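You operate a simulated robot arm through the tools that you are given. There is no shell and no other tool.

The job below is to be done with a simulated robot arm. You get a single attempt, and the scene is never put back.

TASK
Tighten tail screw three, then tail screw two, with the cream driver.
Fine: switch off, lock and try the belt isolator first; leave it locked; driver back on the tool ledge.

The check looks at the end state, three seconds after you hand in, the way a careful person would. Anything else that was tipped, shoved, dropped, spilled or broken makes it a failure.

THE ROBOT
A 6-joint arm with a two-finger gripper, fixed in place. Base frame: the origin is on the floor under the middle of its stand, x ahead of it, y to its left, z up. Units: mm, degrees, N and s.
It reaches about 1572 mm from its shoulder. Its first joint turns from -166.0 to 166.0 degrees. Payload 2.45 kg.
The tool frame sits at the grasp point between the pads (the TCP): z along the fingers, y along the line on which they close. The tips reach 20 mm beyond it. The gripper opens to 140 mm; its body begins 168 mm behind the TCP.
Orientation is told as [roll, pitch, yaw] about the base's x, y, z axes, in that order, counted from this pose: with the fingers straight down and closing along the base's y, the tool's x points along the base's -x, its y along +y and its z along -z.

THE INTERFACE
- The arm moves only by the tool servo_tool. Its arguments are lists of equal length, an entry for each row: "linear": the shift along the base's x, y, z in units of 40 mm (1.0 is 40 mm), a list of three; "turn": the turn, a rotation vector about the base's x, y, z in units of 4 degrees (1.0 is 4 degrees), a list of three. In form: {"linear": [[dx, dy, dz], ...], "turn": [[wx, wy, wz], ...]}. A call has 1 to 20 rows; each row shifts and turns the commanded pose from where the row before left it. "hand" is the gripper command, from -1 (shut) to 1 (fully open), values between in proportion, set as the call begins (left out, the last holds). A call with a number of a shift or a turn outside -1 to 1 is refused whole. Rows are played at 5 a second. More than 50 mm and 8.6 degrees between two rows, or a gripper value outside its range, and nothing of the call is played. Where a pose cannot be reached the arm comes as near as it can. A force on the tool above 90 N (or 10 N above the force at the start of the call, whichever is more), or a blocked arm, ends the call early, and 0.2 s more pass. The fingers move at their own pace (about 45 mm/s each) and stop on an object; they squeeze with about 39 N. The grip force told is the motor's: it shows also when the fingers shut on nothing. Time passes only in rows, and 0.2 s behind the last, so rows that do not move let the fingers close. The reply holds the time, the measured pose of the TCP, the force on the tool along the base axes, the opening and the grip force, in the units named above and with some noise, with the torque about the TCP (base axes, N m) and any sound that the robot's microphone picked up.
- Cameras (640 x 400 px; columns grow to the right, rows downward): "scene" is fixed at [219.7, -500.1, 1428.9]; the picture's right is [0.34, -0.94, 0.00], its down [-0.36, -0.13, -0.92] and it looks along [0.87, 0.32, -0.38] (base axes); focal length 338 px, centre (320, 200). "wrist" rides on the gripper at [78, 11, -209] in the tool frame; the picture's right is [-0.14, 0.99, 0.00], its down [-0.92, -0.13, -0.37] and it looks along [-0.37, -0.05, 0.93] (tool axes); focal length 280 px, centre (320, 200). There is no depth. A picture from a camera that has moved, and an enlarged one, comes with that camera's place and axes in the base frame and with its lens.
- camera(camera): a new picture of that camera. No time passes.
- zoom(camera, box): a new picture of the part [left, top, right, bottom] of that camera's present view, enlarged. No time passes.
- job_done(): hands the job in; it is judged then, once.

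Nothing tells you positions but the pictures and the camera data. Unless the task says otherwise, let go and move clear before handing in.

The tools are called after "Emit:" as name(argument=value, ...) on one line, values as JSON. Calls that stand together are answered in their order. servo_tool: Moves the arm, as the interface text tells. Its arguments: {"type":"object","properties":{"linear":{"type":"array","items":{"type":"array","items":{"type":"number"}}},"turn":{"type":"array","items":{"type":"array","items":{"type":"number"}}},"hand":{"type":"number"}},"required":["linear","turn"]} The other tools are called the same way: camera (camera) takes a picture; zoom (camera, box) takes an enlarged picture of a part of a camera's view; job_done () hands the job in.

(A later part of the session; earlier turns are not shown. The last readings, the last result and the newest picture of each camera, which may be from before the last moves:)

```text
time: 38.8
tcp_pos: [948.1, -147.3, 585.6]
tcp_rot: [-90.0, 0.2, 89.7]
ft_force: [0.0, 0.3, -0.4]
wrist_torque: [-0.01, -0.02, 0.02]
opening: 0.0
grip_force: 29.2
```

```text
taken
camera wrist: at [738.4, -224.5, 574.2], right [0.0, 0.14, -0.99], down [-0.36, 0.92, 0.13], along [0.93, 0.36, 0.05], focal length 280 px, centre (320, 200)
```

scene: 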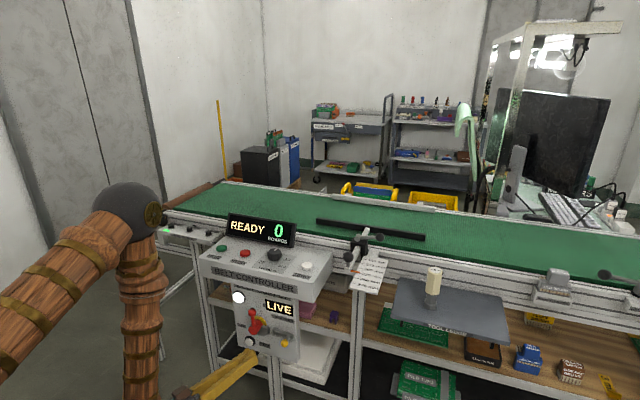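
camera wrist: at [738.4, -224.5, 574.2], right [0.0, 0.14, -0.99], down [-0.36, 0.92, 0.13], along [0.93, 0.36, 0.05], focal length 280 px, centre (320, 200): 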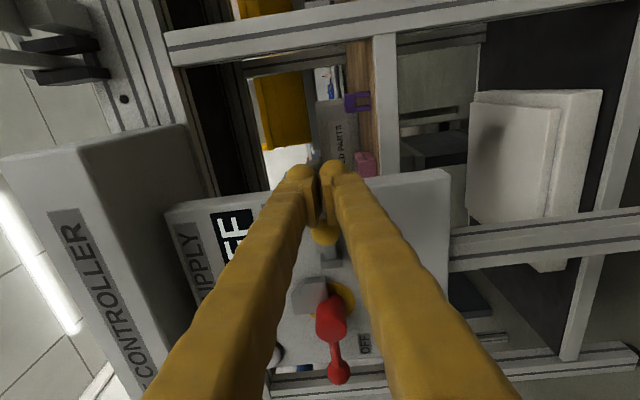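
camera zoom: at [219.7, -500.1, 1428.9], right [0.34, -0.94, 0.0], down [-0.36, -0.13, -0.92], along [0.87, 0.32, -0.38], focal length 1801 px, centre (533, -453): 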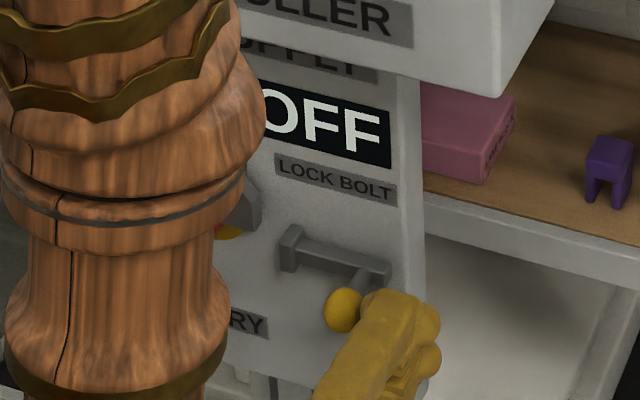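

The fingers stand just right of the knob at the same height. I push it toward +y in small steps.

Emit:
servo_tool(linear=[[0, 0.2, 0], [0, 0.2, 0], [0, 0.2, 0], [0, 0.2, 0]], turn=[[0, 0, 0], [0, 0, 0], [0, 0, 0], [0, 0, 0]])

Emit:
zoom(camera="scene", box=[220, 285, 340, 360])

Emit:
camera(camera="wrist")

```text
time: 39.8
tcp_pos: [946.3, -113.6, 584.7]
tcp_rot: [-90.0, 0.0, 89.7]
ft_force: [-0.4, -0.1, 0.6]
wrist_torque: [0.0, 0.01, -0.01]
opening: 0.0
grip_force: 29.8
```

```text
5.33 times, centred on (280, 322) of scene
camera zoom: at [219.7, -500.1, 1428.9], right [0.34, -0.94, 0.0], down [-0.36, -0.13, -0.92], along [0.87, 0.32, -0.38], focal length 1801 px, centre (533, -453)
```

zoom: 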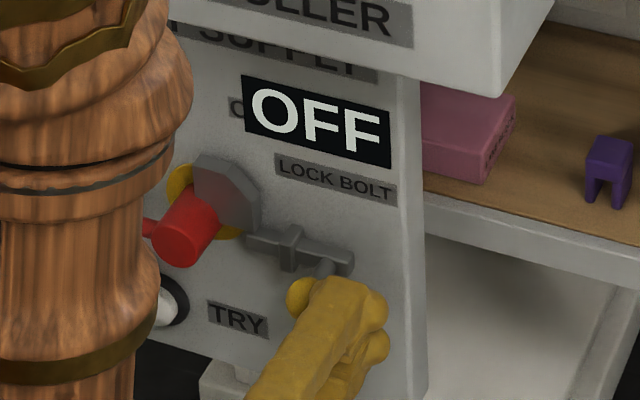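

```text
taken
camera wrist: at [737.3, -191.4, 573.8], right [0.0, 0.14, -0.99], down [-0.36, 0.92, 0.13], along [0.93, 0.36, 0.05], focal length 280 px, centre (320, 200)
```

wrist: 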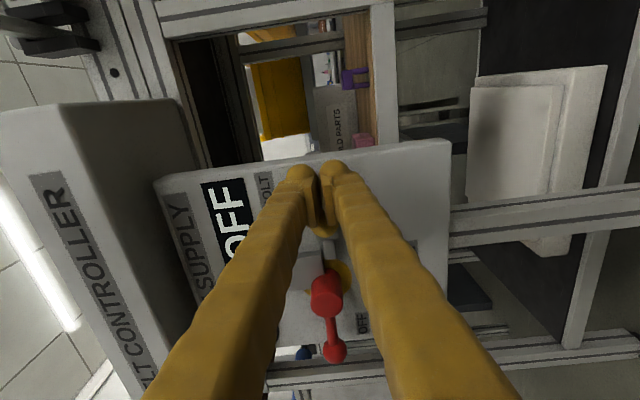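

The bolt is sliding left through its guide beneath the handle's block. I keep pushing until it reaches its stop.

Emit:
servo_tool(linear=[[0, 0.15, 0], [0, 0.15, 0]], turn=[[0, 0, 0], [0, 0, 0]])

Emit:
zoom(camera="scene", box=[220, 285, 340, 360])

```text
time: 40.4
tcp_pos: [947.1, -102.4, 585.3]
tcp_rot: [-90.0, 0.0, 89.7]
ft_force: [-0.2, -1.2, -1.0]
wrist_torque: [-0.03, 0.0, 0.02]
opening: 0.0
grip_force: 29.6
```

```text
5.33 times, centred on (280, 322) of scene
camera zoom: at [219.7, -500.1, 1428.9], right [0.34, -0.94, 0.0], down [-0.36, -0.13, -0.92], along [0.87, 0.32, -0.38], focal length 1801 px, centre (533, -453)
```

zoom: 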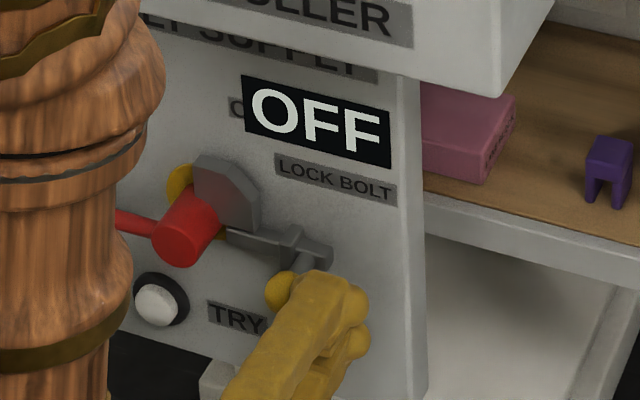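

Emit:
servo_tool(linear=[[0, 0.12, 0], [0, 0.12, 0]], turn=[[0, 0, 0], [0, 0, 0]])

Emit:
zoom(camera="scene", box=[220, 285, 340, 360])

```text
time: 41.0
tcp_pos: [947.1, -97.1, 585.2]
tcp_rot: [-90.1, 0.1, 89.3]
ft_force: [-10.5, -57.5, 5.4]
wrist_torque: [0.41, 0.06, -0.58]
opening: 6.1
grip_force: 29.8
```

```text
5.33 times, centred on (280, 322) of scene
camera zoom: at [219.7, -500.1, 1428.9], right [0.34, -0.94, 0.0], down [-0.36, -0.13, -0.92], along [0.87, 0.32, -0.38], focal length 1801 px, centre (533, -453)
```

zoom: 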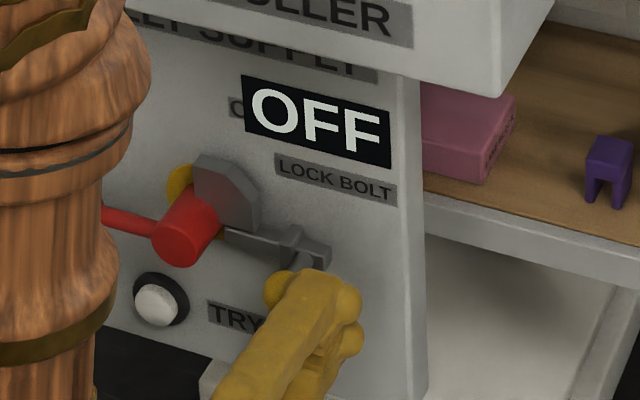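

The bolt has hit its stop (57 N). I back the fingers off the knob and retreat to look.

Emit:
servo_tool(linear=[[0, -0.3, 0], [0, -0.4, 0], [-0.75, 0, 0], [-0.75, 0, 0], [-0.75, 0, 0]], turn=[[0, 0, 0], [0, 0, 0], [0, 0, 0], [0, 0, 0], [0, 0, 0]])

Emit:
camera(camera="wrist")

Emit:
zoom(camera="scene", box=[220, 285, 340, 360])

```text
time: 42.2
tcp_pos: [855.8, -120.7, 584.3]
tcp_rot: [-90.0, 0.1, 89.7]
ft_force: [0.2, -0.2, 1.5]
wrist_torque: [-0.01, 0.04, -0.01]
opening: 0.0
grip_force: 29.3
```

```text
taken
camera wrist: at [646.7, -197.5, 574.0], right [0.0, 0.14, -0.99], down [-0.36, 0.92, 0.13], along [0.93, 0.36, 0.05], focal length 280 px, centre (320, 200)
```

wrist: 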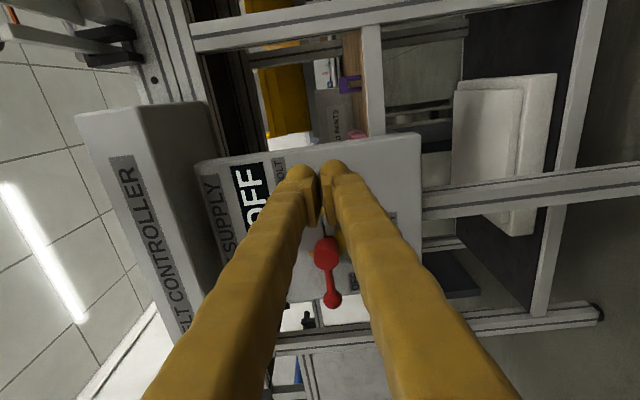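

```text
5.33 times, centred on (280, 322) of scene
camera zoom: at [219.7, -500.1, 1428.9], right [0.34, -0.94, 0.0], down [-0.36, -0.13, -0.92], along [0.87, 0.32, -0.38], focal length 1801 px, centre (533, -453)
```

zoom: 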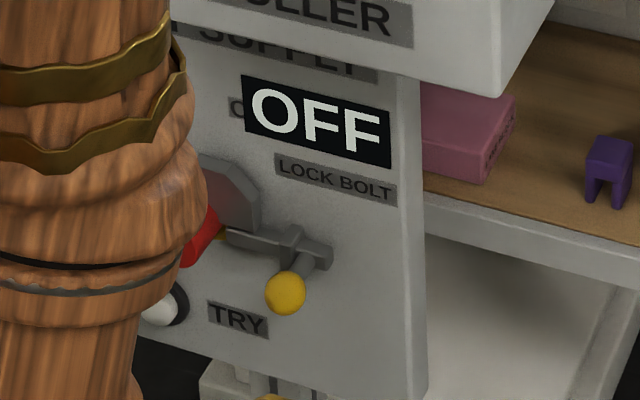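

The lock bolt is home against the handle block. Next is TRY at ≈(996,52,499); I move in front of it at x≈856 with one fingertip crown (about 13 mm below the tool axis) lined up on the button.

Emit:
servo_tool(linear=[[0, 0.865, -0.36], [0, 0.865, -0.36], [0, 0.865, -0.36], [0, 0.865, -0.36], [0, 0.865, -0.36]], turn=[[0, 0, 0], [0, 0, 0], [0, 0, 0], [0, 0, 0], [0, 0, 0]])

Emit:
camera(camera="wrist")

Emit:
zoom(camera="scene", box=[200, 285, 320, 360])

```text
time: 43.4
tcp_pos: [855.9, 54.1, 513.8]
tcp_rot: [-89.9, 0.1, 89.7]
ft_force: [-0.9, -0.9, 0.0]
wrist_torque: [-0.01, -0.01, 0.04]
opening: 0.0
grip_force: 29.0
```

```text
taken
camera wrist: at [645.6, -23.0, 502.8], right [0.0, 0.14, -0.99], down [-0.36, 0.92, 0.13], along [0.93, 0.36, 0.05], focal length 280 px, centre (320, 200)
```

wrist: 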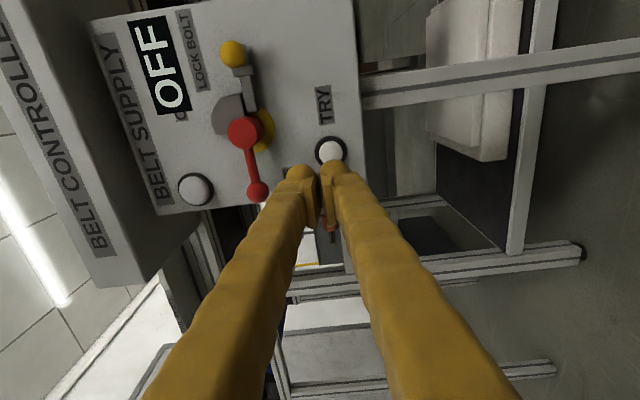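

```text
5.33 times, centred on (260, 322) of scene
camera zoom: at [219.7, -500.1, 1428.9], right [0.34, -0.94, 0.0], down [-0.36, -0.13, -0.92], along [0.87, 0.32, -0.38], focal length 1801 px, centre (640, -453)
```

zoom: 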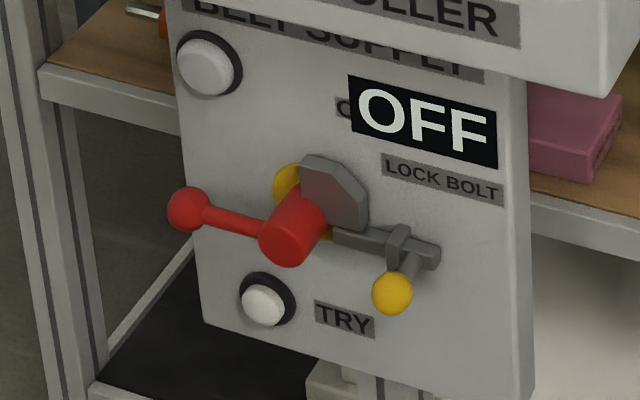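

The lower fingertip is lined up on TRY. I advance to just short of the button.

Emit:
servo_tool(linear=[[0.8, -0.08, 0], [0.8, 0, 0], [0.8, 0, 0]], turn=[[0, 0, 0], [0, 0, 0], [0, 0, 0]])

Emit:
camera(camera="wrist")

Emit:
zoom(camera="scene", box=[200, 285, 320, 360])

```text
time: 44.2
tcp_pos: [951.3, 50.2, 513.9]
tcp_rot: [-90.0, 0.0, 89.6]
ft_force: [0.2, -0.1, -1.1]
wrist_torque: [-0.02, 0.03, 0.02]
opening: 0.1
grip_force: 29.3
```

```text
taken
camera wrist: at [741.8, -26.9, 501.7], right [0.0, 0.14, -0.99], down [-0.36, 0.92, 0.13], along [0.93, 0.36, 0.05], focal length 280 px, centre (320, 200)
```

wrist: 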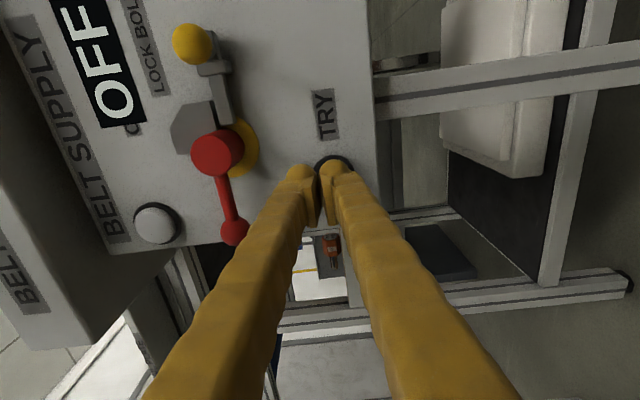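

```text
5.33 times, centred on (260, 322) of scene
camera zoom: at [219.7, -500.1, 1428.9], right [0.34, -0.94, 0.0], down [-0.36, -0.13, -0.92], along [0.87, 0.32, -0.38], focal length 1801 px, centre (640, -453)
```

zoom: 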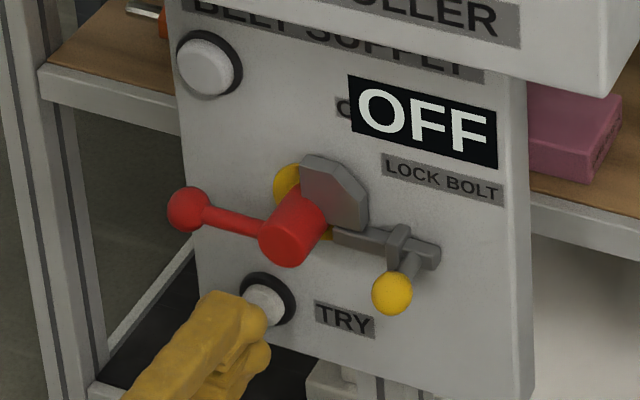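

Emit:
zoom(camera="scene", box=[225, 325, 273, 355])

Emit:
zoom(camera="wrist", box=[272, 130, 368, 190])

```text
13.33 times, centred on (249, 340) of scene
camera zoom: at [219.7, -500.1, 1428.9], right [0.34, -0.94, 0.0], down [-0.36, -0.13, -0.92], along [0.87, 0.32, -0.38], focal length 4503 px, centre (1267, -1667)
```

zoom: 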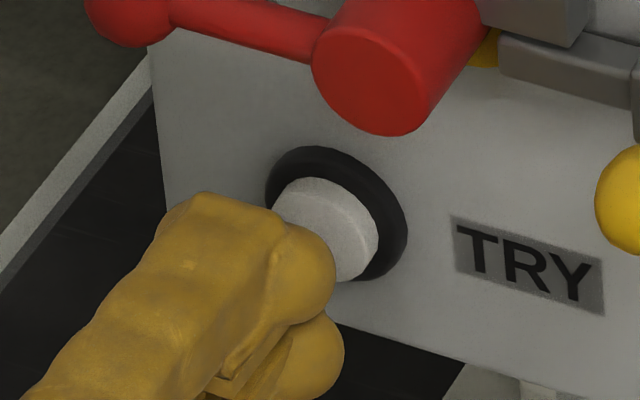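

```text
6.67 times, centred on (320, 160) of wrist
camera zoom: at [741.8, -26.9, 501.7], right [0.0, 0.14, -0.99], down [-0.36, 0.92, 0.13], along [0.93, 0.36, 0.05], focal length 1869 px, centre (320, 467)
```

zoom: 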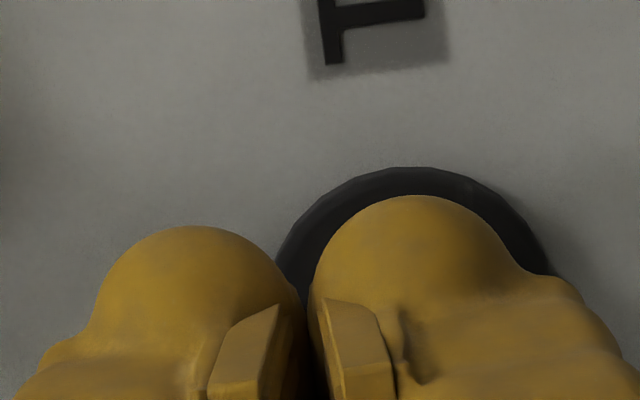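

Cross-checking both views puts the button at about (1000,51,500), in line with the lower fingertip. I creep forward watching the force.

Emit:
servo_tool(linear=[[0.125, 0, 0], [0.125, 0, 0], [0.125, 0, 0], [0.125, 0, 0]], turn=[[0, 0, 0], [0, 0, 0], [0, 0, 0], [0, 0, 0]])

Emit:
zoom(camera="scene", box=[225, 310, 289, 350])

```text
time: 45.2
tcp_pos: [971.4, 50.4, 512.5]
tcp_rot: [-90.0, 0.1, 89.7]
ft_force: [-0.6, 1.1, -0.1]
wrist_torque: [-0.03, 0.03, -0.01]
opening: 0.0
grip_force: 29.9
```

```text
10.00 times, centred on (257, 330) of scene
camera zoom: at [219.7, -500.1, 1428.9], right [0.34, -0.94, 0.0], down [-0.36, -0.13, -0.92], along [0.87, 0.32, -0.38], focal length 3377 px, centre (950, -1100)
```

zoom: 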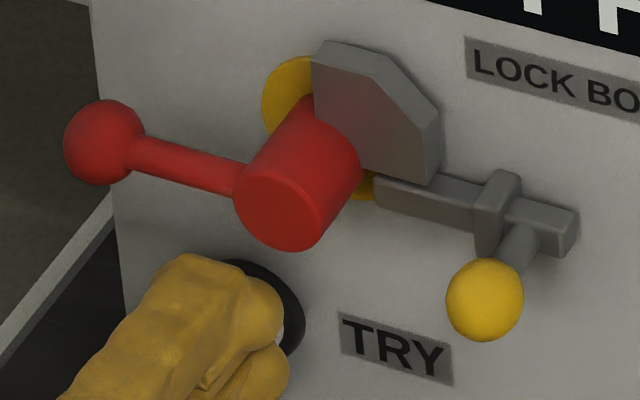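

Emit:
servo_tool(linear=[[0.06, 0, 0], [0.06, 0, 0]], turn=[[0, 0, 0], [0, 0, 0]])

Emit:
servo_tool(linear=[[0.05, 0, 0], [0.05, 0, 0]], turn=[[0, 0, 0], [0, 0, 0]])

```text
time: 45.8
tcp_pos: [976.6, 50.1, 511.9]
tcp_rot: [-90.1, 0.1, 89.7]
ft_force: [-7.7, -2.5, 1.6]
wrist_torque: [0.0, -0.02, -0.02]
opening: 0.0
grip_force: 29.0
heard: click
```

```text
time: 46.4
tcp_pos: [980.1, 49.7, 512.7]
tcp_rot: [-90.0, 0.0, 89.7]
ft_force: [-20.2, 4.3, -0.5]
wrist_torque: [0.03, 0.21, 0.11]
opening: 0.0
grip_force: 29.5
```

A click came as the button went in. I back out and read the sign.

Emit:
zoom(camera="scene", box=[190, 200, 350, 300])

Emit:
servo_tool(linear=[[-0.4, 0, 0], [-0.8, 0, 0], [-0.9, 0, 0], [-0.9, 0, 0]], turn=[[0, 0, 0], [0, 0, 0], [0, 0, 0], [0, 0, 0]])

Emit:
zoom(camera="scene", box=[200, 270, 320, 345])

Emit:
camera(camera="scene")

```text
4.00 times, centred on (270, 250) of scene
camera zoom: at [219.7, -500.1, 1428.9], right [0.34, -0.94, 0.0], down [-0.36, -0.13, -0.92], along [0.87, 0.32, -0.38], focal length 1351 px, centre (520, 0)
```

zoom: 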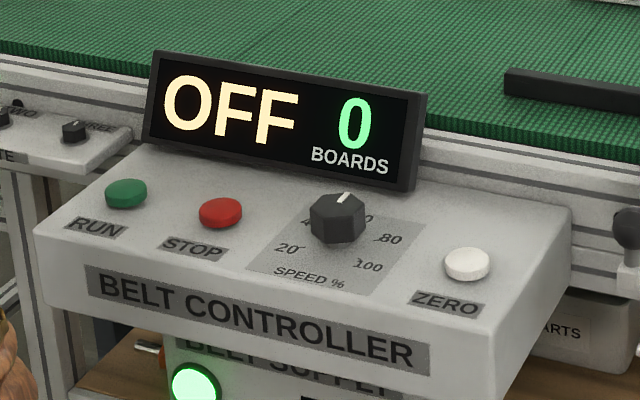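

```text
time: 47.4
tcp_pos: [860.1, 49.0, 513.1]
tcp_rot: [-90.1, 0.1, 89.7]
ft_force: [0.3, 0.3, 0.3]
wrist_torque: [0.01, 0.01, 0.0]
opening: 0.0
grip_force: 29.5
```

```text
5.33 times, centred on (260, 308) of scene
camera zoom: at [219.7, -500.1, 1428.9], right [0.34, -0.94, 0.0], down [-0.36, -0.13, -0.92], along [0.87, 0.32, -0.38], focal length 1801 px, centre (640, -373)
```

zoom: 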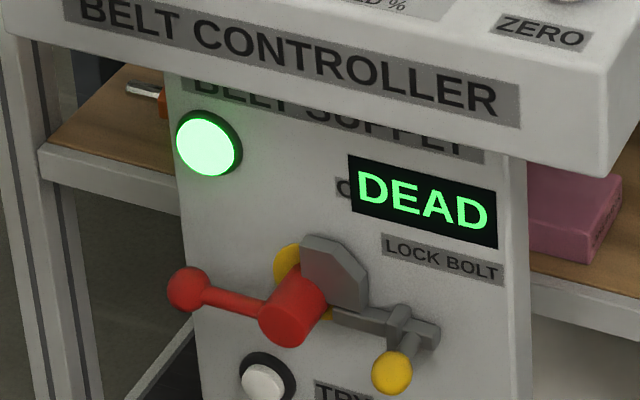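

```text
taken
```

scene: 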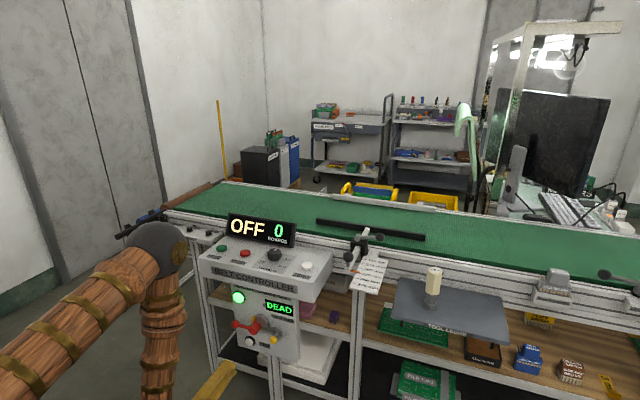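

DEAD and a green lamp: the isolator is off, locked and tried. Now I un-roll the tool while centring on y=0, well clear of the panel, then tip back to fingers-down.

Emit:
servo_tool(linear=[[-0.05, -0.061, 0.1], [-0.05, -0.061, 0.1], [-0.05, -0.061, 0.1], [-0.05, -0.061, 0.1], [-0.05, -0.061, 0.1], [-0.05, -0.061, 0.1], [-0.05, -0.061, 0.1], [-0.05, -0.061, 0.1], [-0.05, -0.061, 0.1], [-0.05, -0.061, 0.1], [0, -0.061, 0.1], [0, -0.061, 0.1], [0, -0.061, 0.1], [0, -0.061, 0.1], [0, -0.061, 0.1], [0, -0.061, 0.1], [0, -0.061, 0.1], [0, -0.061, 0.1], [0, -0.061, 0.1], [0, -0.061, 0.1]], turn=[[1, 0, 0], [1, 0, 0], [1, 0, 0], [1, 0, 0], [1, 0, 0], [1, 0, 0], [1, 0, 0], [1, 0, 0], [1, 0, 0], [1, 0, 0], [1, 0, 0], [1, 0, 0], [1, 0, 0], [1, 0, 0], [1, 0, 0], [1, 0, 0], [1, 0, 0], [1, 0, 0], [1, 0, 0], [1, 0, 0]])

```text
time: 51.6
tcp_pos: [840.7, 0.5, 591.0]
tcp_rot: [-88.2, -80.0, 88.2]
ft_force: [-0.4, -1.5, -0.3]
wrist_torque: [0.02, -0.02, 0.03]
opening: 0.1
grip_force: 29.8
```

Emit:
servo_tool(linear=[[0, -0.01, 0.1], [0, 0, 0.1], [0, 0, 0.1], [-0.15, 0, 0.45], [-0.15, 0, 0.45], [-0.15, 0, 0.45], [-0.15, 0, 0.45], [-0.15, 0, 0.45], [-0.15, 0, 0.45], [-0.15, 0, 0.45], [-0.15, 0, 0.45], [-0.15, 0, 0.45], [-0.15, 0, 0.45], [-0.15, 0, 0.45]], turn=[[1, 0, 0], [1, 0, 0], [0.5, 0, 0], [0, 1, 0], [0, 1, 0], [0, 1, 0], [0, 1, 0], [0, 1, 0], [0, 1, 0], [0, 1, 0], [0, 1, 0], [0, 1, 0], [0, 1, 0], [0, 1, 0]])

```text
time: 54.6
tcp_pos: [774.9, -0.5, 803.5]
tcp_rot: [-0.1, -45.7, 0.1]
ft_force: [-0.4, -0.2, 0.1]
wrist_torque: [-0.02, 0.0, -0.04]
opening: 0.0
grip_force: 28.6
```

Emit:
servo_tool(linear=[[-0.1, 0, 0.55], [-0.1, 0, 0.55], [-0.1, 0, 0.55], [-0.1, 0, 0.55], [-0.1, 0, 0.55], [-0.1, 0, 0.55], [-0.1, 0, 0.55], [-0.1, 0, 0.55], [-0.1, 0, 0.55], [-0.1, 0, 0.55], [-0.1, 0, 0.55], [0, 0, 0.5]], turn=[[0, 1, 0], [0, 1, 0], [0, 1, 0], [0, 1, 0], [0, 1, 0], [0, 1, 0], [0, 1, 0], [0, 1, 0], [0, 1, 0], [0, 1, 0], [0, 1, 0], [0, 0.43, 0]])

Emit:
camera(camera="scene")

```text
time: 57.2
tcp_pos: [731.0, 0.2, 1065.7]
tcp_rot: [0.0, 0.1, 0.0]
ft_force: [0.4, -0.3, 0.2]
wrist_torque: [0.02, 0.0, 0.0]
opening: 0.1
grip_force: 28.7
```

```text
taken
```

scene: 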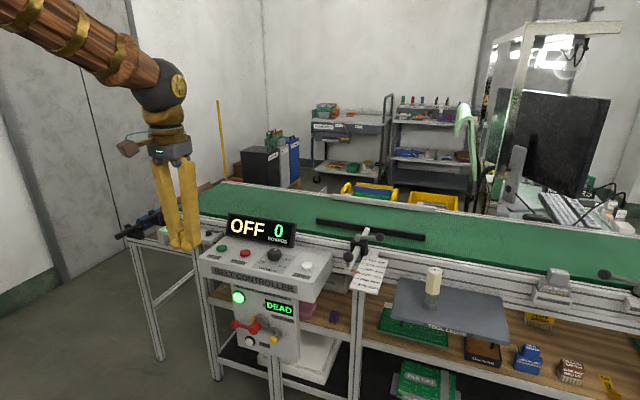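

Fingers-down again and upright. Next I move across at height to stand off near the driver on its ledge and look down at it.

Emit:
servo_tool(linear=[[0.3, -0.94, 0.06], [0.3, -0.94, 0.06], [0.3, -0.94, 0.06], [0.3, -0.94, 0.06], [0.3, -0.94, 0.06], [0.3, -0.94, 0.06], [0.3, -0.94, 0.06], [0.3, -0.94, 0.06], [0.3, -0.94, 0.06], [0.3, -0.94, 0.06], [0.3, -0.94, 0.06], [0.3, -0.94, 0.06], [0.3, -0.94, 0.06], [0.3, -0.94, 0.06]], turn=[[0, 0, 0], [0, 0, 0], [0, 0, 0], [0, 0, 0], [0, 0, 0], [0, 0, 0], [0, 0, 0], [0, 0, 0], [0, 0, 0], [0, 0, 0], [0, 0, 0], [0, 0, 0], [0, 0, 0], [0, 0, 0]], hand=0.2)

Emit:
camera(camera="wrist")

```text
time: 60.2
tcp_pos: [899.7, -526.9, 1099.0]
tcp_rot: [-0.1, 0.0, 0.1]
ft_force: [-0.1, 0.1, -0.6]
wrist_torque: [-0.09, 0.03, 0.01]
opening: 84.2
grip_force: 0.1
```

```text
taken
camera wrist: at [820.9, -515.6, 1307.4], right [0.14, 0.99, 0.0], down [0.92, -0.13, 0.37], along [0.37, -0.05, -0.93], focal length 280 px, centre (320, 200)
```

wrist: 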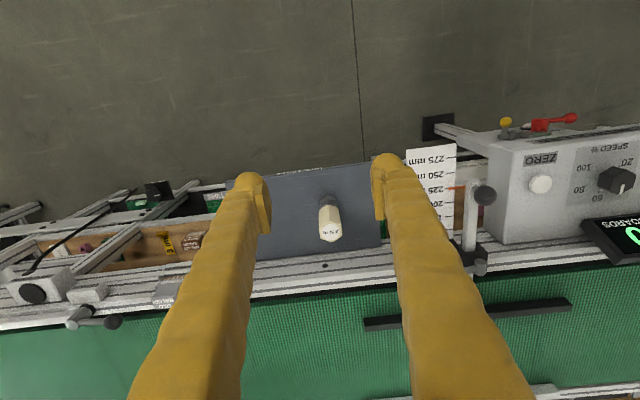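

Emit:
zoom(camera="wrist", box=[256, 160, 384, 240])

Emit:
zoom(camera="scene", box=[390, 250, 486, 310])

```text
5.00 times, centred on (320, 200) of wrist
camera zoom: at [820.9, -515.6, 1307.4], right [0.14, 0.99, 0.0], down [0.92, -0.13, 0.37], along [0.37, -0.05, -0.93], focal length 1402 px, centre (320, 200)
```

zoom: 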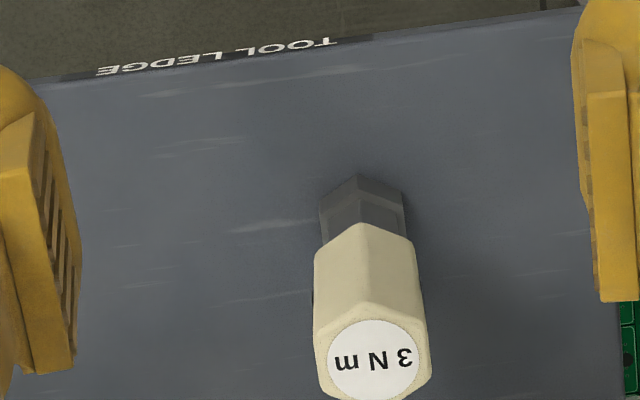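

```text
6.67 times, centred on (438, 280) of scene
camera zoom: at [219.7, -500.1, 1428.9], right [0.34, -0.94, 0.0], down [-0.36, -0.13, -0.92], along [0.87, 0.32, -0.38], focal length 2252 px, centre (-467, -333)
```

zoom: 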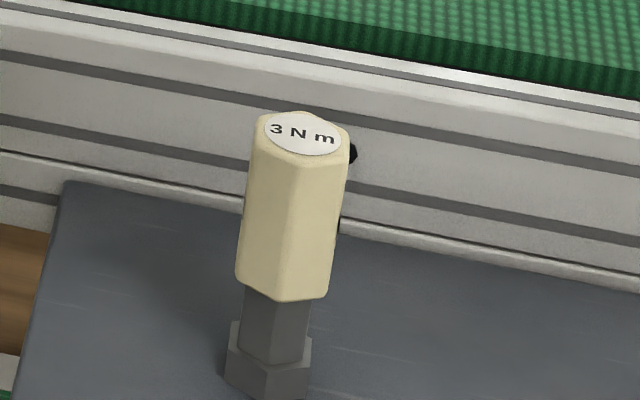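

The driver stands upright: top at about (1030,-527,918), handle flats facing ±y, about 35 mm across. Before gripping it I'll go and measure the tail screws from close up.

Emit:
servo_tool(linear=[[0.1, 0.98, 0], [0.1, 0.98, 0], [0.1, 0.98, 0], [0.1, 0.98, 0], [0.1, 0.98, 0], [0.1, 0.98, 0], [0.1, 0.98, 0], [0.1, 0.98, 0], [0.1, 0.98, 0], [0.1, 0.98, 0], [0.1, 0.98, 0], [0.1, 0.98, 0], [0.1, 0.98, 0], [0.1, 0.98, 0], [0.1, 0.98, 0], [0.1, 0.98, 0], [0.1, 0.98, 0], [0.1, 0.98, 0], [0.1, 0.98, 0], [0.1, 0.98, 0]], turn=[[0, 0, 0], [0, 0, 0], [0, 0, 0], [0, 0, 0], [0, 0, 0], [0, 0, 0], [0, 0, 0], [0, 0, 0], [0, 0, 0], [0, 0, 0], [0, 0, 0], [0, 0, 0], [0, 0, 0], [0, 0, 0], [0, 0, 0], [0, 0, 0], [0, 0, 0], [0, 0, 0], [0, 0, 0], [0, 0, 0]], hand=0.2)

Emit:
camera(camera="wrist")

```text
time: 64.4
tcp_pos: [980.6, 258.4, 1097.8]
tcp_rot: [0.0, 0.0, 0.0]
ft_force: [-0.1, 0.2, -0.4]
wrist_torque: [0.03, 0.0, -0.01]
opening: 83.9
grip_force: 0.1
```

```text
taken
camera wrist: at [902.1, 269.9, 1307.3], right [0.14, 0.99, 0.0], down [0.92, -0.13, 0.37], along [0.36, -0.05, -0.93], focal length 280 px, centre (320, 200)
```

wrist: 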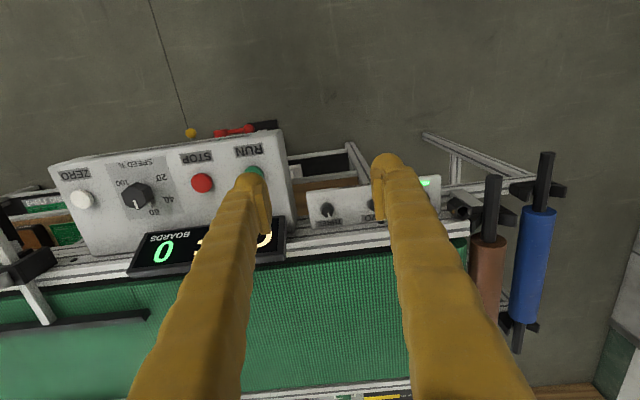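

Emit:
servo_tool(linear=[[0, 0.5, -0.8], [0, 0.5, -0.8], [0, 0.5, -0.6]], turn=[[0, 0, 0], [0, 0, 0], [0, 0, 0]], hand=-1)

Emit:
camera(camera="wrist")

Emit:
zoom(camera="wrist", box=[220, 120, 460, 270])

```text
time: 65.2
tcp_pos: [978.0, 318.0, 1011.3]
tcp_rot: [0.0, 0.0, 0.0]
ft_force: [-0.1, -0.3, 0.8]
wrist_torque: [0.01, -0.02, 0.01]
opening: 13.2
grip_force: 0.0
```

```text
taken
camera wrist: at [899.8, 329.0, 1221.1], right [0.14, 0.99, 0.0], down [0.92, -0.13, 0.37], along [0.37, -0.05, -0.93], focal length 280 px, centre (320, 200)
```

wrist: 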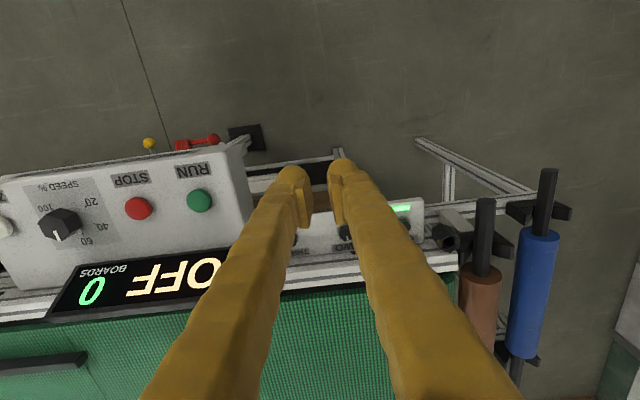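

```text
2.67 times, centred on (340, 195) of wrist
camera zoom: at [899.8, 329.0, 1221.1], right [0.14, 0.99, 0.0], down [0.92, -0.13, 0.37], along [0.37, -0.05, -0.93], focal length 748 px, centre (267, 213)
```

zoom: 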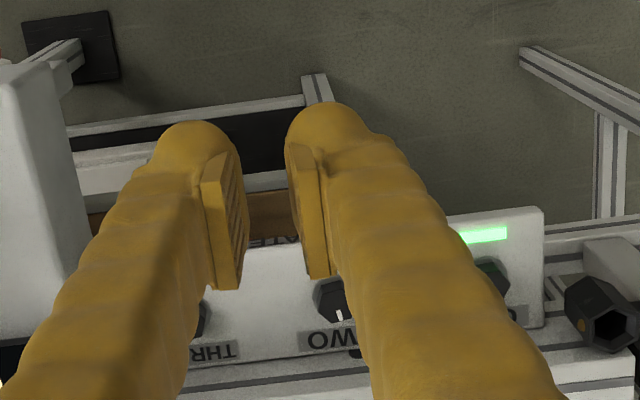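

The closed fingers block the view; I'll look from the left and right sides of the plate instead.

Emit:
servo_tool(linear=[[0, -1, 0], [0, -1, 0], [0, -1, 0], [0, -1, 0]], turn=[[0, 0, 0], [0, 0, 0], [0, 0, 0], [0, 0, 0]])

Emit:
zoom(camera="wrist", box=[320, 160, 560, 310])

Emit:
servo_tool(linear=[[0, 1, 0], [0, 1, 0], [0, 1, 0], [0, 1, 0], [0, 1, 0], [0, 1, 0], [0, 1, 0]], turn=[[0, 0, 0], [0, 0, 0], [0, 0, 0], [0, 0, 0], [0, 0, 0], [0, 0, 0], [0, 0, 0]])

Emit:
zoom(camera="wrist", box=[80, 160, 320, 310])

Emit:
camera(camera="wrist")

```text
time: 66.2
tcp_pos: [978.2, 157.5, 1011.7]
tcp_rot: [0.0, 0.0, 0.2]
ft_force: [-0.5, 0.5, -0.5]
wrist_torque: [-0.04, -0.02, 0.01]
opening: 0.1
grip_force: 29.5
```

```text
2.67 times, centred on (440, 235) of wrist
camera zoom: at [900.5, 168.0, 1220.7], right [0.14, 0.99, 0.0], down [0.92, -0.13, 0.37], along [0.36, -0.05, -0.93], focal length 748 px, centre (0, 107)
```

zoom: 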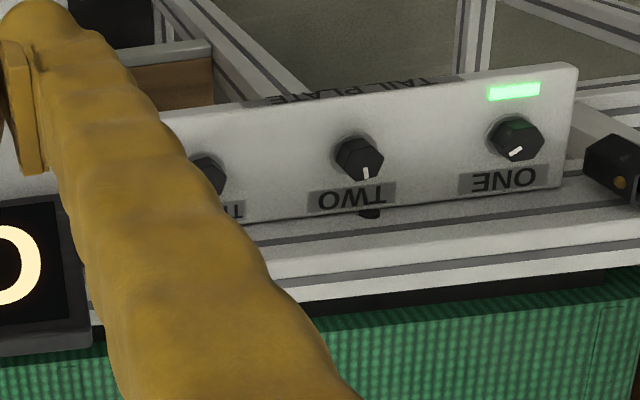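

```text
time: 67.8
tcp_pos: [978.6, 438.8, 1010.6]
tcp_rot: [-0.1, 0.0, 0.0]
ft_force: [0.3, 0.3, 0.4]
wrist_torque: [0.04, 0.03, -0.01]
opening: 0.2
grip_force: 29.7
```

```text
2.67 times, centred on (200, 235) of wrist
camera zoom: at [900.7, 450.4, 1219.9], right [0.14, 0.99, 0.0], down [0.92, -0.13, 0.37], along [0.36, -0.05, -0.93], focal length 748 px, centre (640, 107)
```

zoom: 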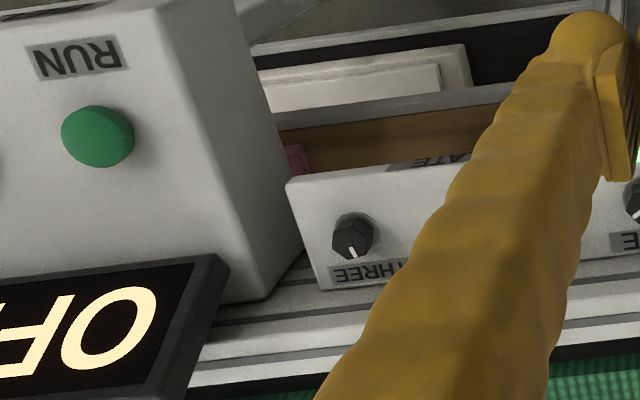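

```text
taken
camera wrist: at [900.7, 450.4, 1219.9], right [0.14, 0.99, 0.0], down [0.92, -0.13, 0.37], along [0.36, -0.05, -0.93], focal length 280 px, centre (320, 200)
```

wrist: 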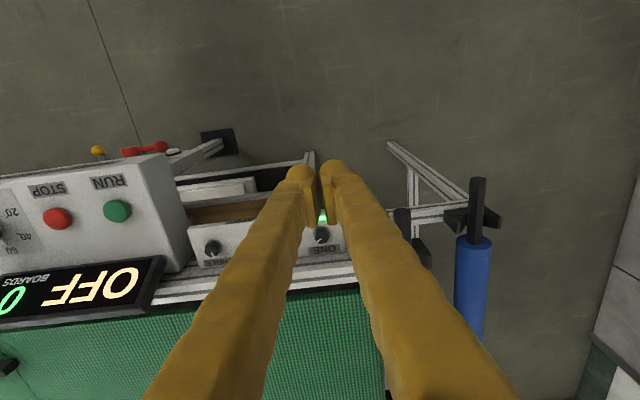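

Screw heads measure about THREE (1104,255,853) and TWO (1104,339,853), spaced ~84 mm; rail top behind is near z≈895. Now I go back to the driver to grip it.

Emit:
servo_tool(linear=[[0, -0.5, 1], [0, -0.8, 1], [0, -1, 0], [0, -1, 0], [0, -1, 0], [0, -1, 0], [0, -1, 0], [0, -1, 0], [0, -1, 0], [0, -1, 0], [0, -1, 0], [0, -1, 0], [0, -1, 0], [0, -1, 0], [0, -1, 0], [0, -1, 0], [0, -1, 0], [0, -1, 0], [0, -1, 0], [0, -1, 0]], turn=[[0, 0, 0], [0, 0, 0], [0, 0, 0], [0, 0, 0], [0, 0, 0], [0, 0, 0], [0, 0, 0], [0, 0, 0], [0, 0, 0], [0, 0, 0], [0, 0, 0], [0, 0, 0], [0, 0, 0], [0, 0, 0], [0, 0, 0], [0, 0, 0], [0, 0, 0], [0, 0, 0], [0, 0, 0], [0, 0, 0]])

Emit:
servo_tool(linear=[[0.25, -1, 0], [0.25, -1, 0], [0.25, -1, 0], [0.25, -1, 0], [0.25, -0.87, 0]], turn=[[0, 0, 0], [0, 0, 0], [0, 0, 0], [0, 0, 0], [0, 0, 0]], hand=0.1)

Emit:
camera(camera="wrist")

```text
refused: row 2 steps farther than a row can; nothing moved
```

```text
time: 69.0
tcp_pos: [1027.1, 245.7, 1011.4]
tcp_rot: [0.0, 0.0, 0.1]
ft_force: [-0.9, 0.8, 0.7]
wrist_torque: [0.03, 0.02, 0.02]
opening: 77.2
grip_force: 0.1
```

```text
taken
camera wrist: at [950.5, 255.9, 1220.9], right [0.14, 0.99, 0.0], down [0.92, -0.13, 0.37], along [0.36, -0.05, -0.93], focal length 280 px, centre (320, 200)
```

wrist: 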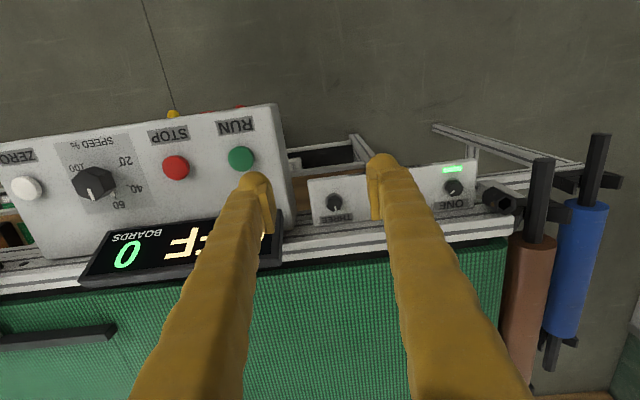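

One call was refused (step too long) and only the second ran; the arm is safely above the plate at z≈1011, with a useful view of screw THREE. I'll zoom on it, then travel.

Emit:
zoom(camera="wrist", box=[280, 160, 376, 220])

```text
6.67 times, centred on (328, 190) of wrist
camera zoom: at [950.5, 255.9, 1220.9], right [0.14, 0.99, 0.0], down [0.92, -0.13, 0.37], along [0.36, -0.05, -0.93], focal length 1869 px, centre (267, 267)
```

zoom: 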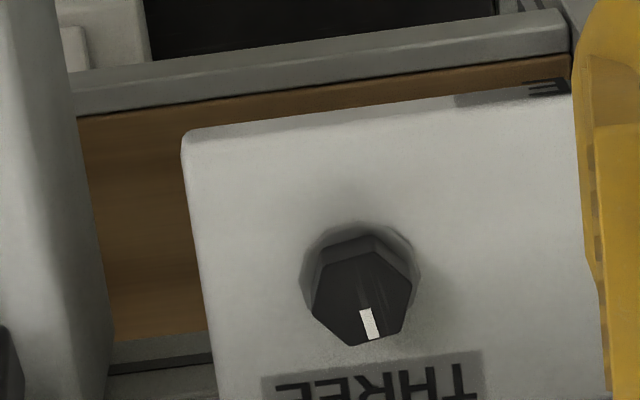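

THREE's head shows clearly: centre ≈(1104.7,254.9), flats roughly 12° off the base axes, white mark toward its label. I shift over TWO for the same measurement.

Emit:
servo_tool(linear=[[0, 1, 0], [0, 1, 0]], turn=[[0, 0, 0], [0, 0, 0]])

Emit:
zoom(camera="wrist", box=[280, 160, 376, 220])

Emit:
camera(camera="wrist")

```text
time: 69.6
tcp_pos: [1031.7, 324.6, 1012.0]
tcp_rot: [0.1, -0.1, 0.0]
ft_force: [-0.1, 0.2, 0.8]
wrist_torque: [0.04, -0.02, 0.0]
opening: 77.1
grip_force: 0.1
```

```text
6.67 times, centred on (328, 190) of wrist
camera zoom: at [952.7, 334.7, 1220.9], right [0.14, 0.99, 0.0], down [0.92, -0.13, 0.37], along [0.36, -0.05, -0.93], focal length 1869 px, centre (267, 267)
```

zoom: 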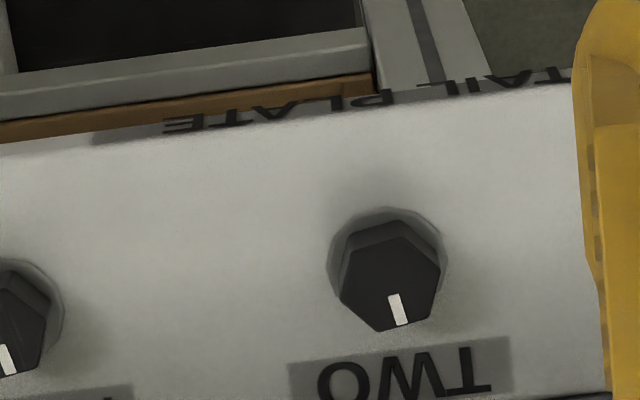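

```text
taken
camera wrist: at [952.7, 334.7, 1220.9], right [0.14, 0.99, 0.0], down [0.92, -0.13, 0.37], along [0.36, -0.05, -0.93], focal length 280 px, centre (320, 200)
```

wrist: 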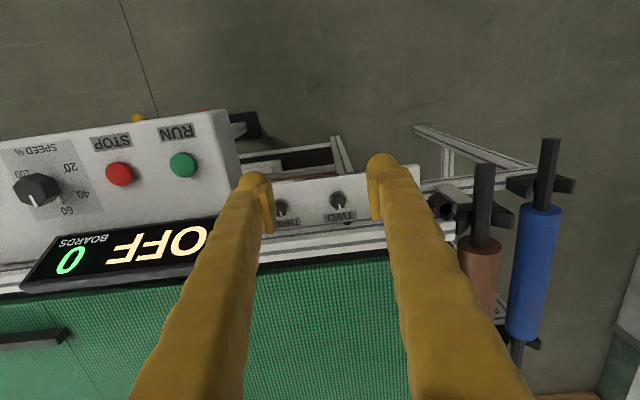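

TWO is at about (1104.7,340.7), with the same hex angle. Now I raise and travel to the driver.

Emit:
servo_tool(linear=[[0, 0, 1], [0, -0.5, 0.6], [0, -0.97, 0], [0, -0.97, 0], [0, -0.97, 0], [0, -0.97, 0], [0, -0.97, 0], [0, -0.97, 0], [0, -0.97, 0], [0, -0.97, 0], [0, -0.97, 0], [0, -0.97, 0], [0, -0.97, 0], [0, -0.97, 0], [0, -0.97, 0], [0, -0.97, 0], [0, -0.97, 0], [0, -0.97, 0], [0, -0.97, 0], [0, -0.97, 0]], turn=[[0, 0, 0], [0, 0, 0], [0, 0, 0], [0, 0, 0], [0, 0, 0], [0, 0, 0], [0, 0, 0], [0, 0, 0], [0, 0, 0], [0, 0, 0], [0, 0, 0], [0, 0, 0], [0, 0, 0], [0, 0, 0], [0, 0, 0], [0, 0, 0], [0, 0, 0], [0, 0, 0], [0, 0, 0], [0, 0, 0]])

```text
time: 73.8
tcp_pos: [1028.0, -394.7, 1076.5]
tcp_rot: [0.0, 0.0, 0.1]
ft_force: [0.0, 1.7, 0.2]
wrist_torque: [-0.02, 0.02, 0.01]
opening: 77.0
grip_force: 0.0
```

Emit:
servo_tool(linear=[[0, -0.9, 0], [0, -0.9, 0], [0, -0.9, -0.3], [0, -0.6, -0.5], [0.05, 0, -0.5]], turn=[[0, 0, 0], [0, 0, 0], [0, 0, 0], [0, 0, 0], [0, 0, 0]], hand=-0.1)

Emit:
camera(camera="wrist")

Emit:
zoom(camera="wrist", box=[256, 140, 384, 220])

Emit:
camera(camera="scene")

```text
time: 75.0
tcp_pos: [1028.9, -525.3, 1024.7]
tcp_rot: [-0.1, 0.0, 0.0]
ft_force: [0.0, 0.3, 0.8]
wrist_torque: [-0.01, -0.01, 0.0]
opening: 63.0
grip_force: 0.0
```

```text
taken
camera wrist: at [951.8, -514.4, 1233.7], right [0.14, 0.99, 0.0], down [0.92, -0.13, 0.37], along [0.37, -0.05, -0.93], focal length 280 px, centre (320, 200)
```

wrist: 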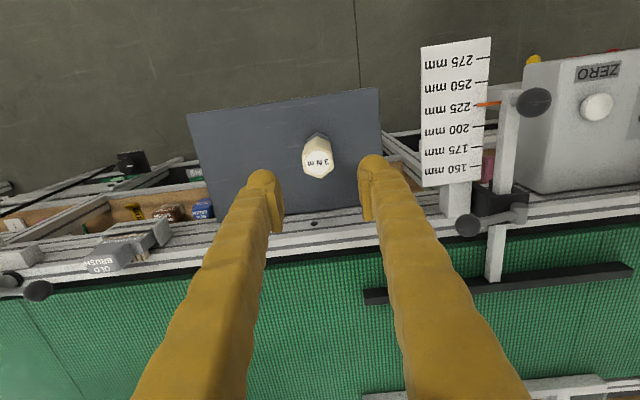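

```text
5.00 times, centred on (320, 180) of wrist
camera zoom: at [951.8, -514.4, 1233.7], right [0.14, 0.99, 0.0], down [0.92, -0.13, 0.37], along [0.37, -0.05, -0.93], focal length 1402 px, centre (320, 300)
```

zoom: 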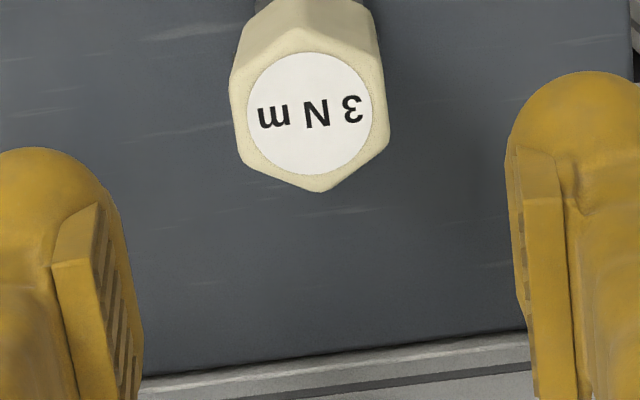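

```text
taken
```

scene: 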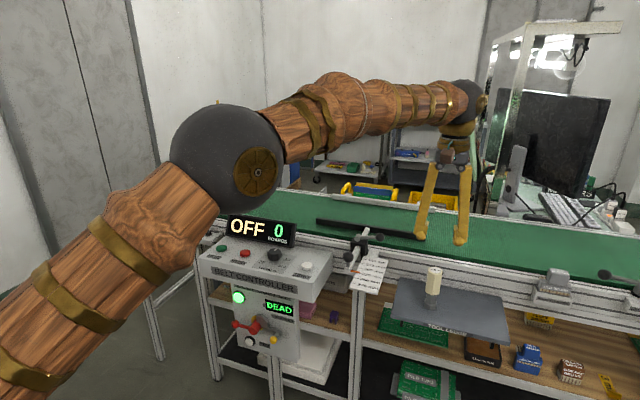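

The driver's axis is at (1031,-527), its flats square to the fingers. I centre over it and descend part-way, then check.

Emit:
servo_tool(linear=[[0.05, -0.05, -0.5], [0, 0, -0.7], [0, 0, -0.7]], turn=[[0, 0, 0], [0, 0, 0], [0, 0, 0]])

Emit:
zoom(camera="wrist", box=[240, 130, 400, 230])

Emit:
zoom(camera="scene", box=[390, 230, 486, 290])

```text
time: 75.8
tcp_pos: [1031.7, -527.7, 949.0]
tcp_rot: [0.0, -0.1, 0.1]
ft_force: [0.4, -0.4, -0.2]
wrist_torque: [0.0, 0.02, -0.01]
opening: 63.2
grip_force: 0.2
```

```text
4.00 times, centred on (320, 180) of wrist
camera zoom: at [953.4, -517.3, 1157.5], right [0.14, 0.99, 0.0], down [0.92, -0.13, 0.37], along [0.36, -0.05, -0.93], focal length 1122 px, centre (320, 280)
```

zoom: 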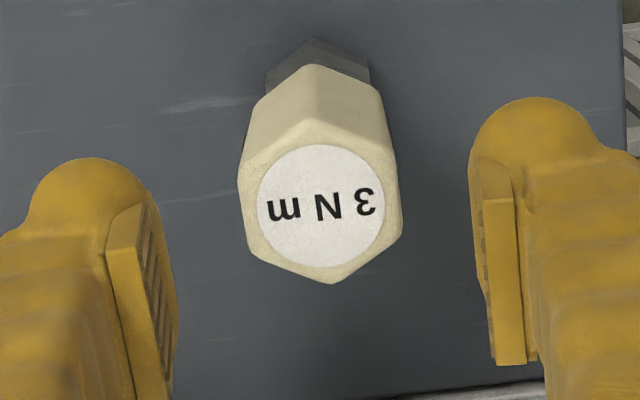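

```text
6.67 times, centred on (438, 260) of scene
camera zoom: at [219.7, -500.1, 1428.9], right [0.34, -0.94, 0.0], down [-0.36, -0.13, -0.92], along [0.87, 0.32, -0.38], focal length 2252 px, centre (-467, -200)
```

zoom: 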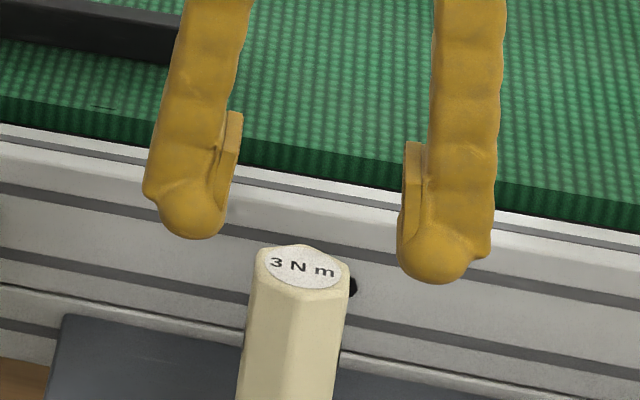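

Centred within a millimetre. I descend so the pads cover the upper handle, then close.

Emit:
servo_tool(linear=[[-0.015, 0, -0.575], [0, 0, -0.575], [0, 0, 0]], turn=[[0, 0, 0], [0, 0, 0], [0, 0, 0]])

Emit:
zoom(camera="scene", box=[390, 250, 486, 310])

```text
time: 76.6
tcp_pos: [1031.7, -528.1, 902.5]
tcp_rot: [0.1, -0.1, 0.0]
ft_force: [-0.1, -0.1, 0.7]
wrist_torque: [0.01, -0.02, -0.01]
opening: 62.9
grip_force: 0.1
```

```text
6.67 times, centred on (438, 280) of scene
camera zoom: at [219.7, -500.1, 1428.9], right [0.34, -0.94, 0.0], down [-0.36, -0.13, -0.92], along [0.87, 0.32, -0.38], focal length 2252 px, centre (-467, -333)
```

zoom: 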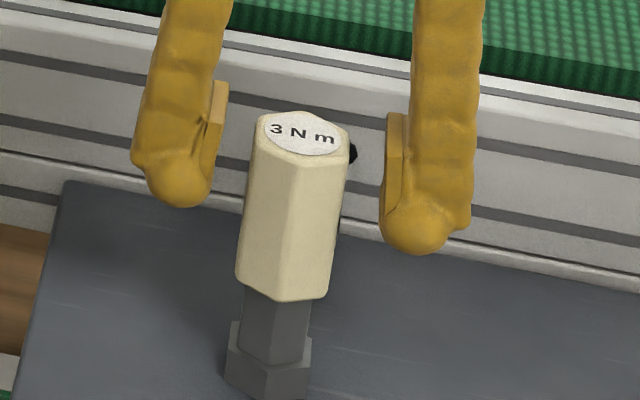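

Emit:
servo_tool(linear=[[0, 0, -0.13]], turn=[[0, 0, 0]])

Emit:
servo_tool(linear=[[0, 0, 0], [0, 0, 0], [0, 0, 0], [0, 0, 0], [0, 0, 0]], turn=[[0, 0, 0], [0, 0, 0], [0, 0, 0], [0, 0, 0], [0, 0, 0]], hand=-1)

Emit:
zoom(camera="scene", box=[390, 250, 486, 310])

Emit:
zoom(camera="wrist", box=[240, 130, 400, 230])

```text
time: 77.0
tcp_pos: [1033.3, -529.0, 894.2]
tcp_rot: [-0.1, 0.1, 0.0]
ft_force: [-0.7, 0.0, 0.0]
wrist_torque: [0.0, 0.02, -0.01]
opening: 62.9
grip_force: 0.1
```

```text
time: 78.2
tcp_pos: [1033.1, -529.1, 895.5]
tcp_rot: [0.0, 0.0, 0.0]
ft_force: [0.5, -0.8, -0.9]
wrist_torque: [0.03, -0.02, 0.01]
opening: 34.8
grip_force: 39.0
```

```text
6.67 times, centred on (438, 280) of scene
camera zoom: at [219.7, -500.1, 1428.9], right [0.34, -0.94, 0.0], down [-0.36, -0.13, -0.92], along [0.87, 0.32, -0.38], focal length 2252 px, centre (-467, -333)
```

zoom: 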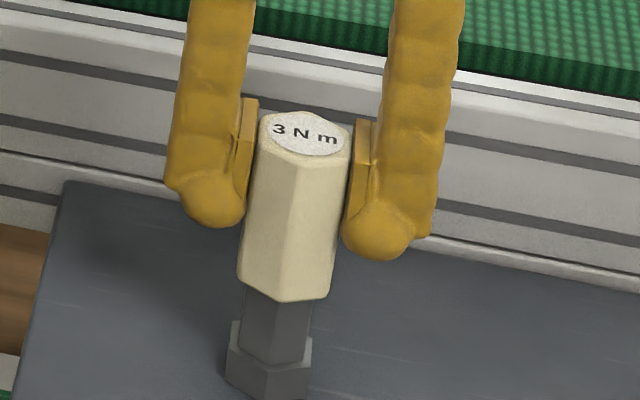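

```text
4.00 times, centred on (320, 180) of wrist
camera zoom: at [954.3, -517.8, 1104.1], right [0.14, 0.99, 0.0], down [0.92, -0.13, 0.37], along [0.36, -0.05, -0.93], focal length 1122 px, centre (320, 280)
```

zoom: 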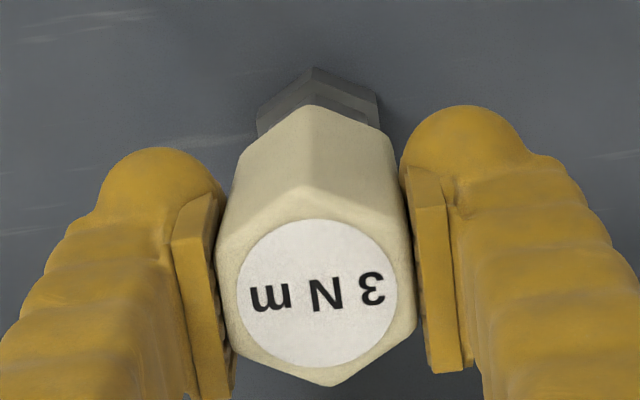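

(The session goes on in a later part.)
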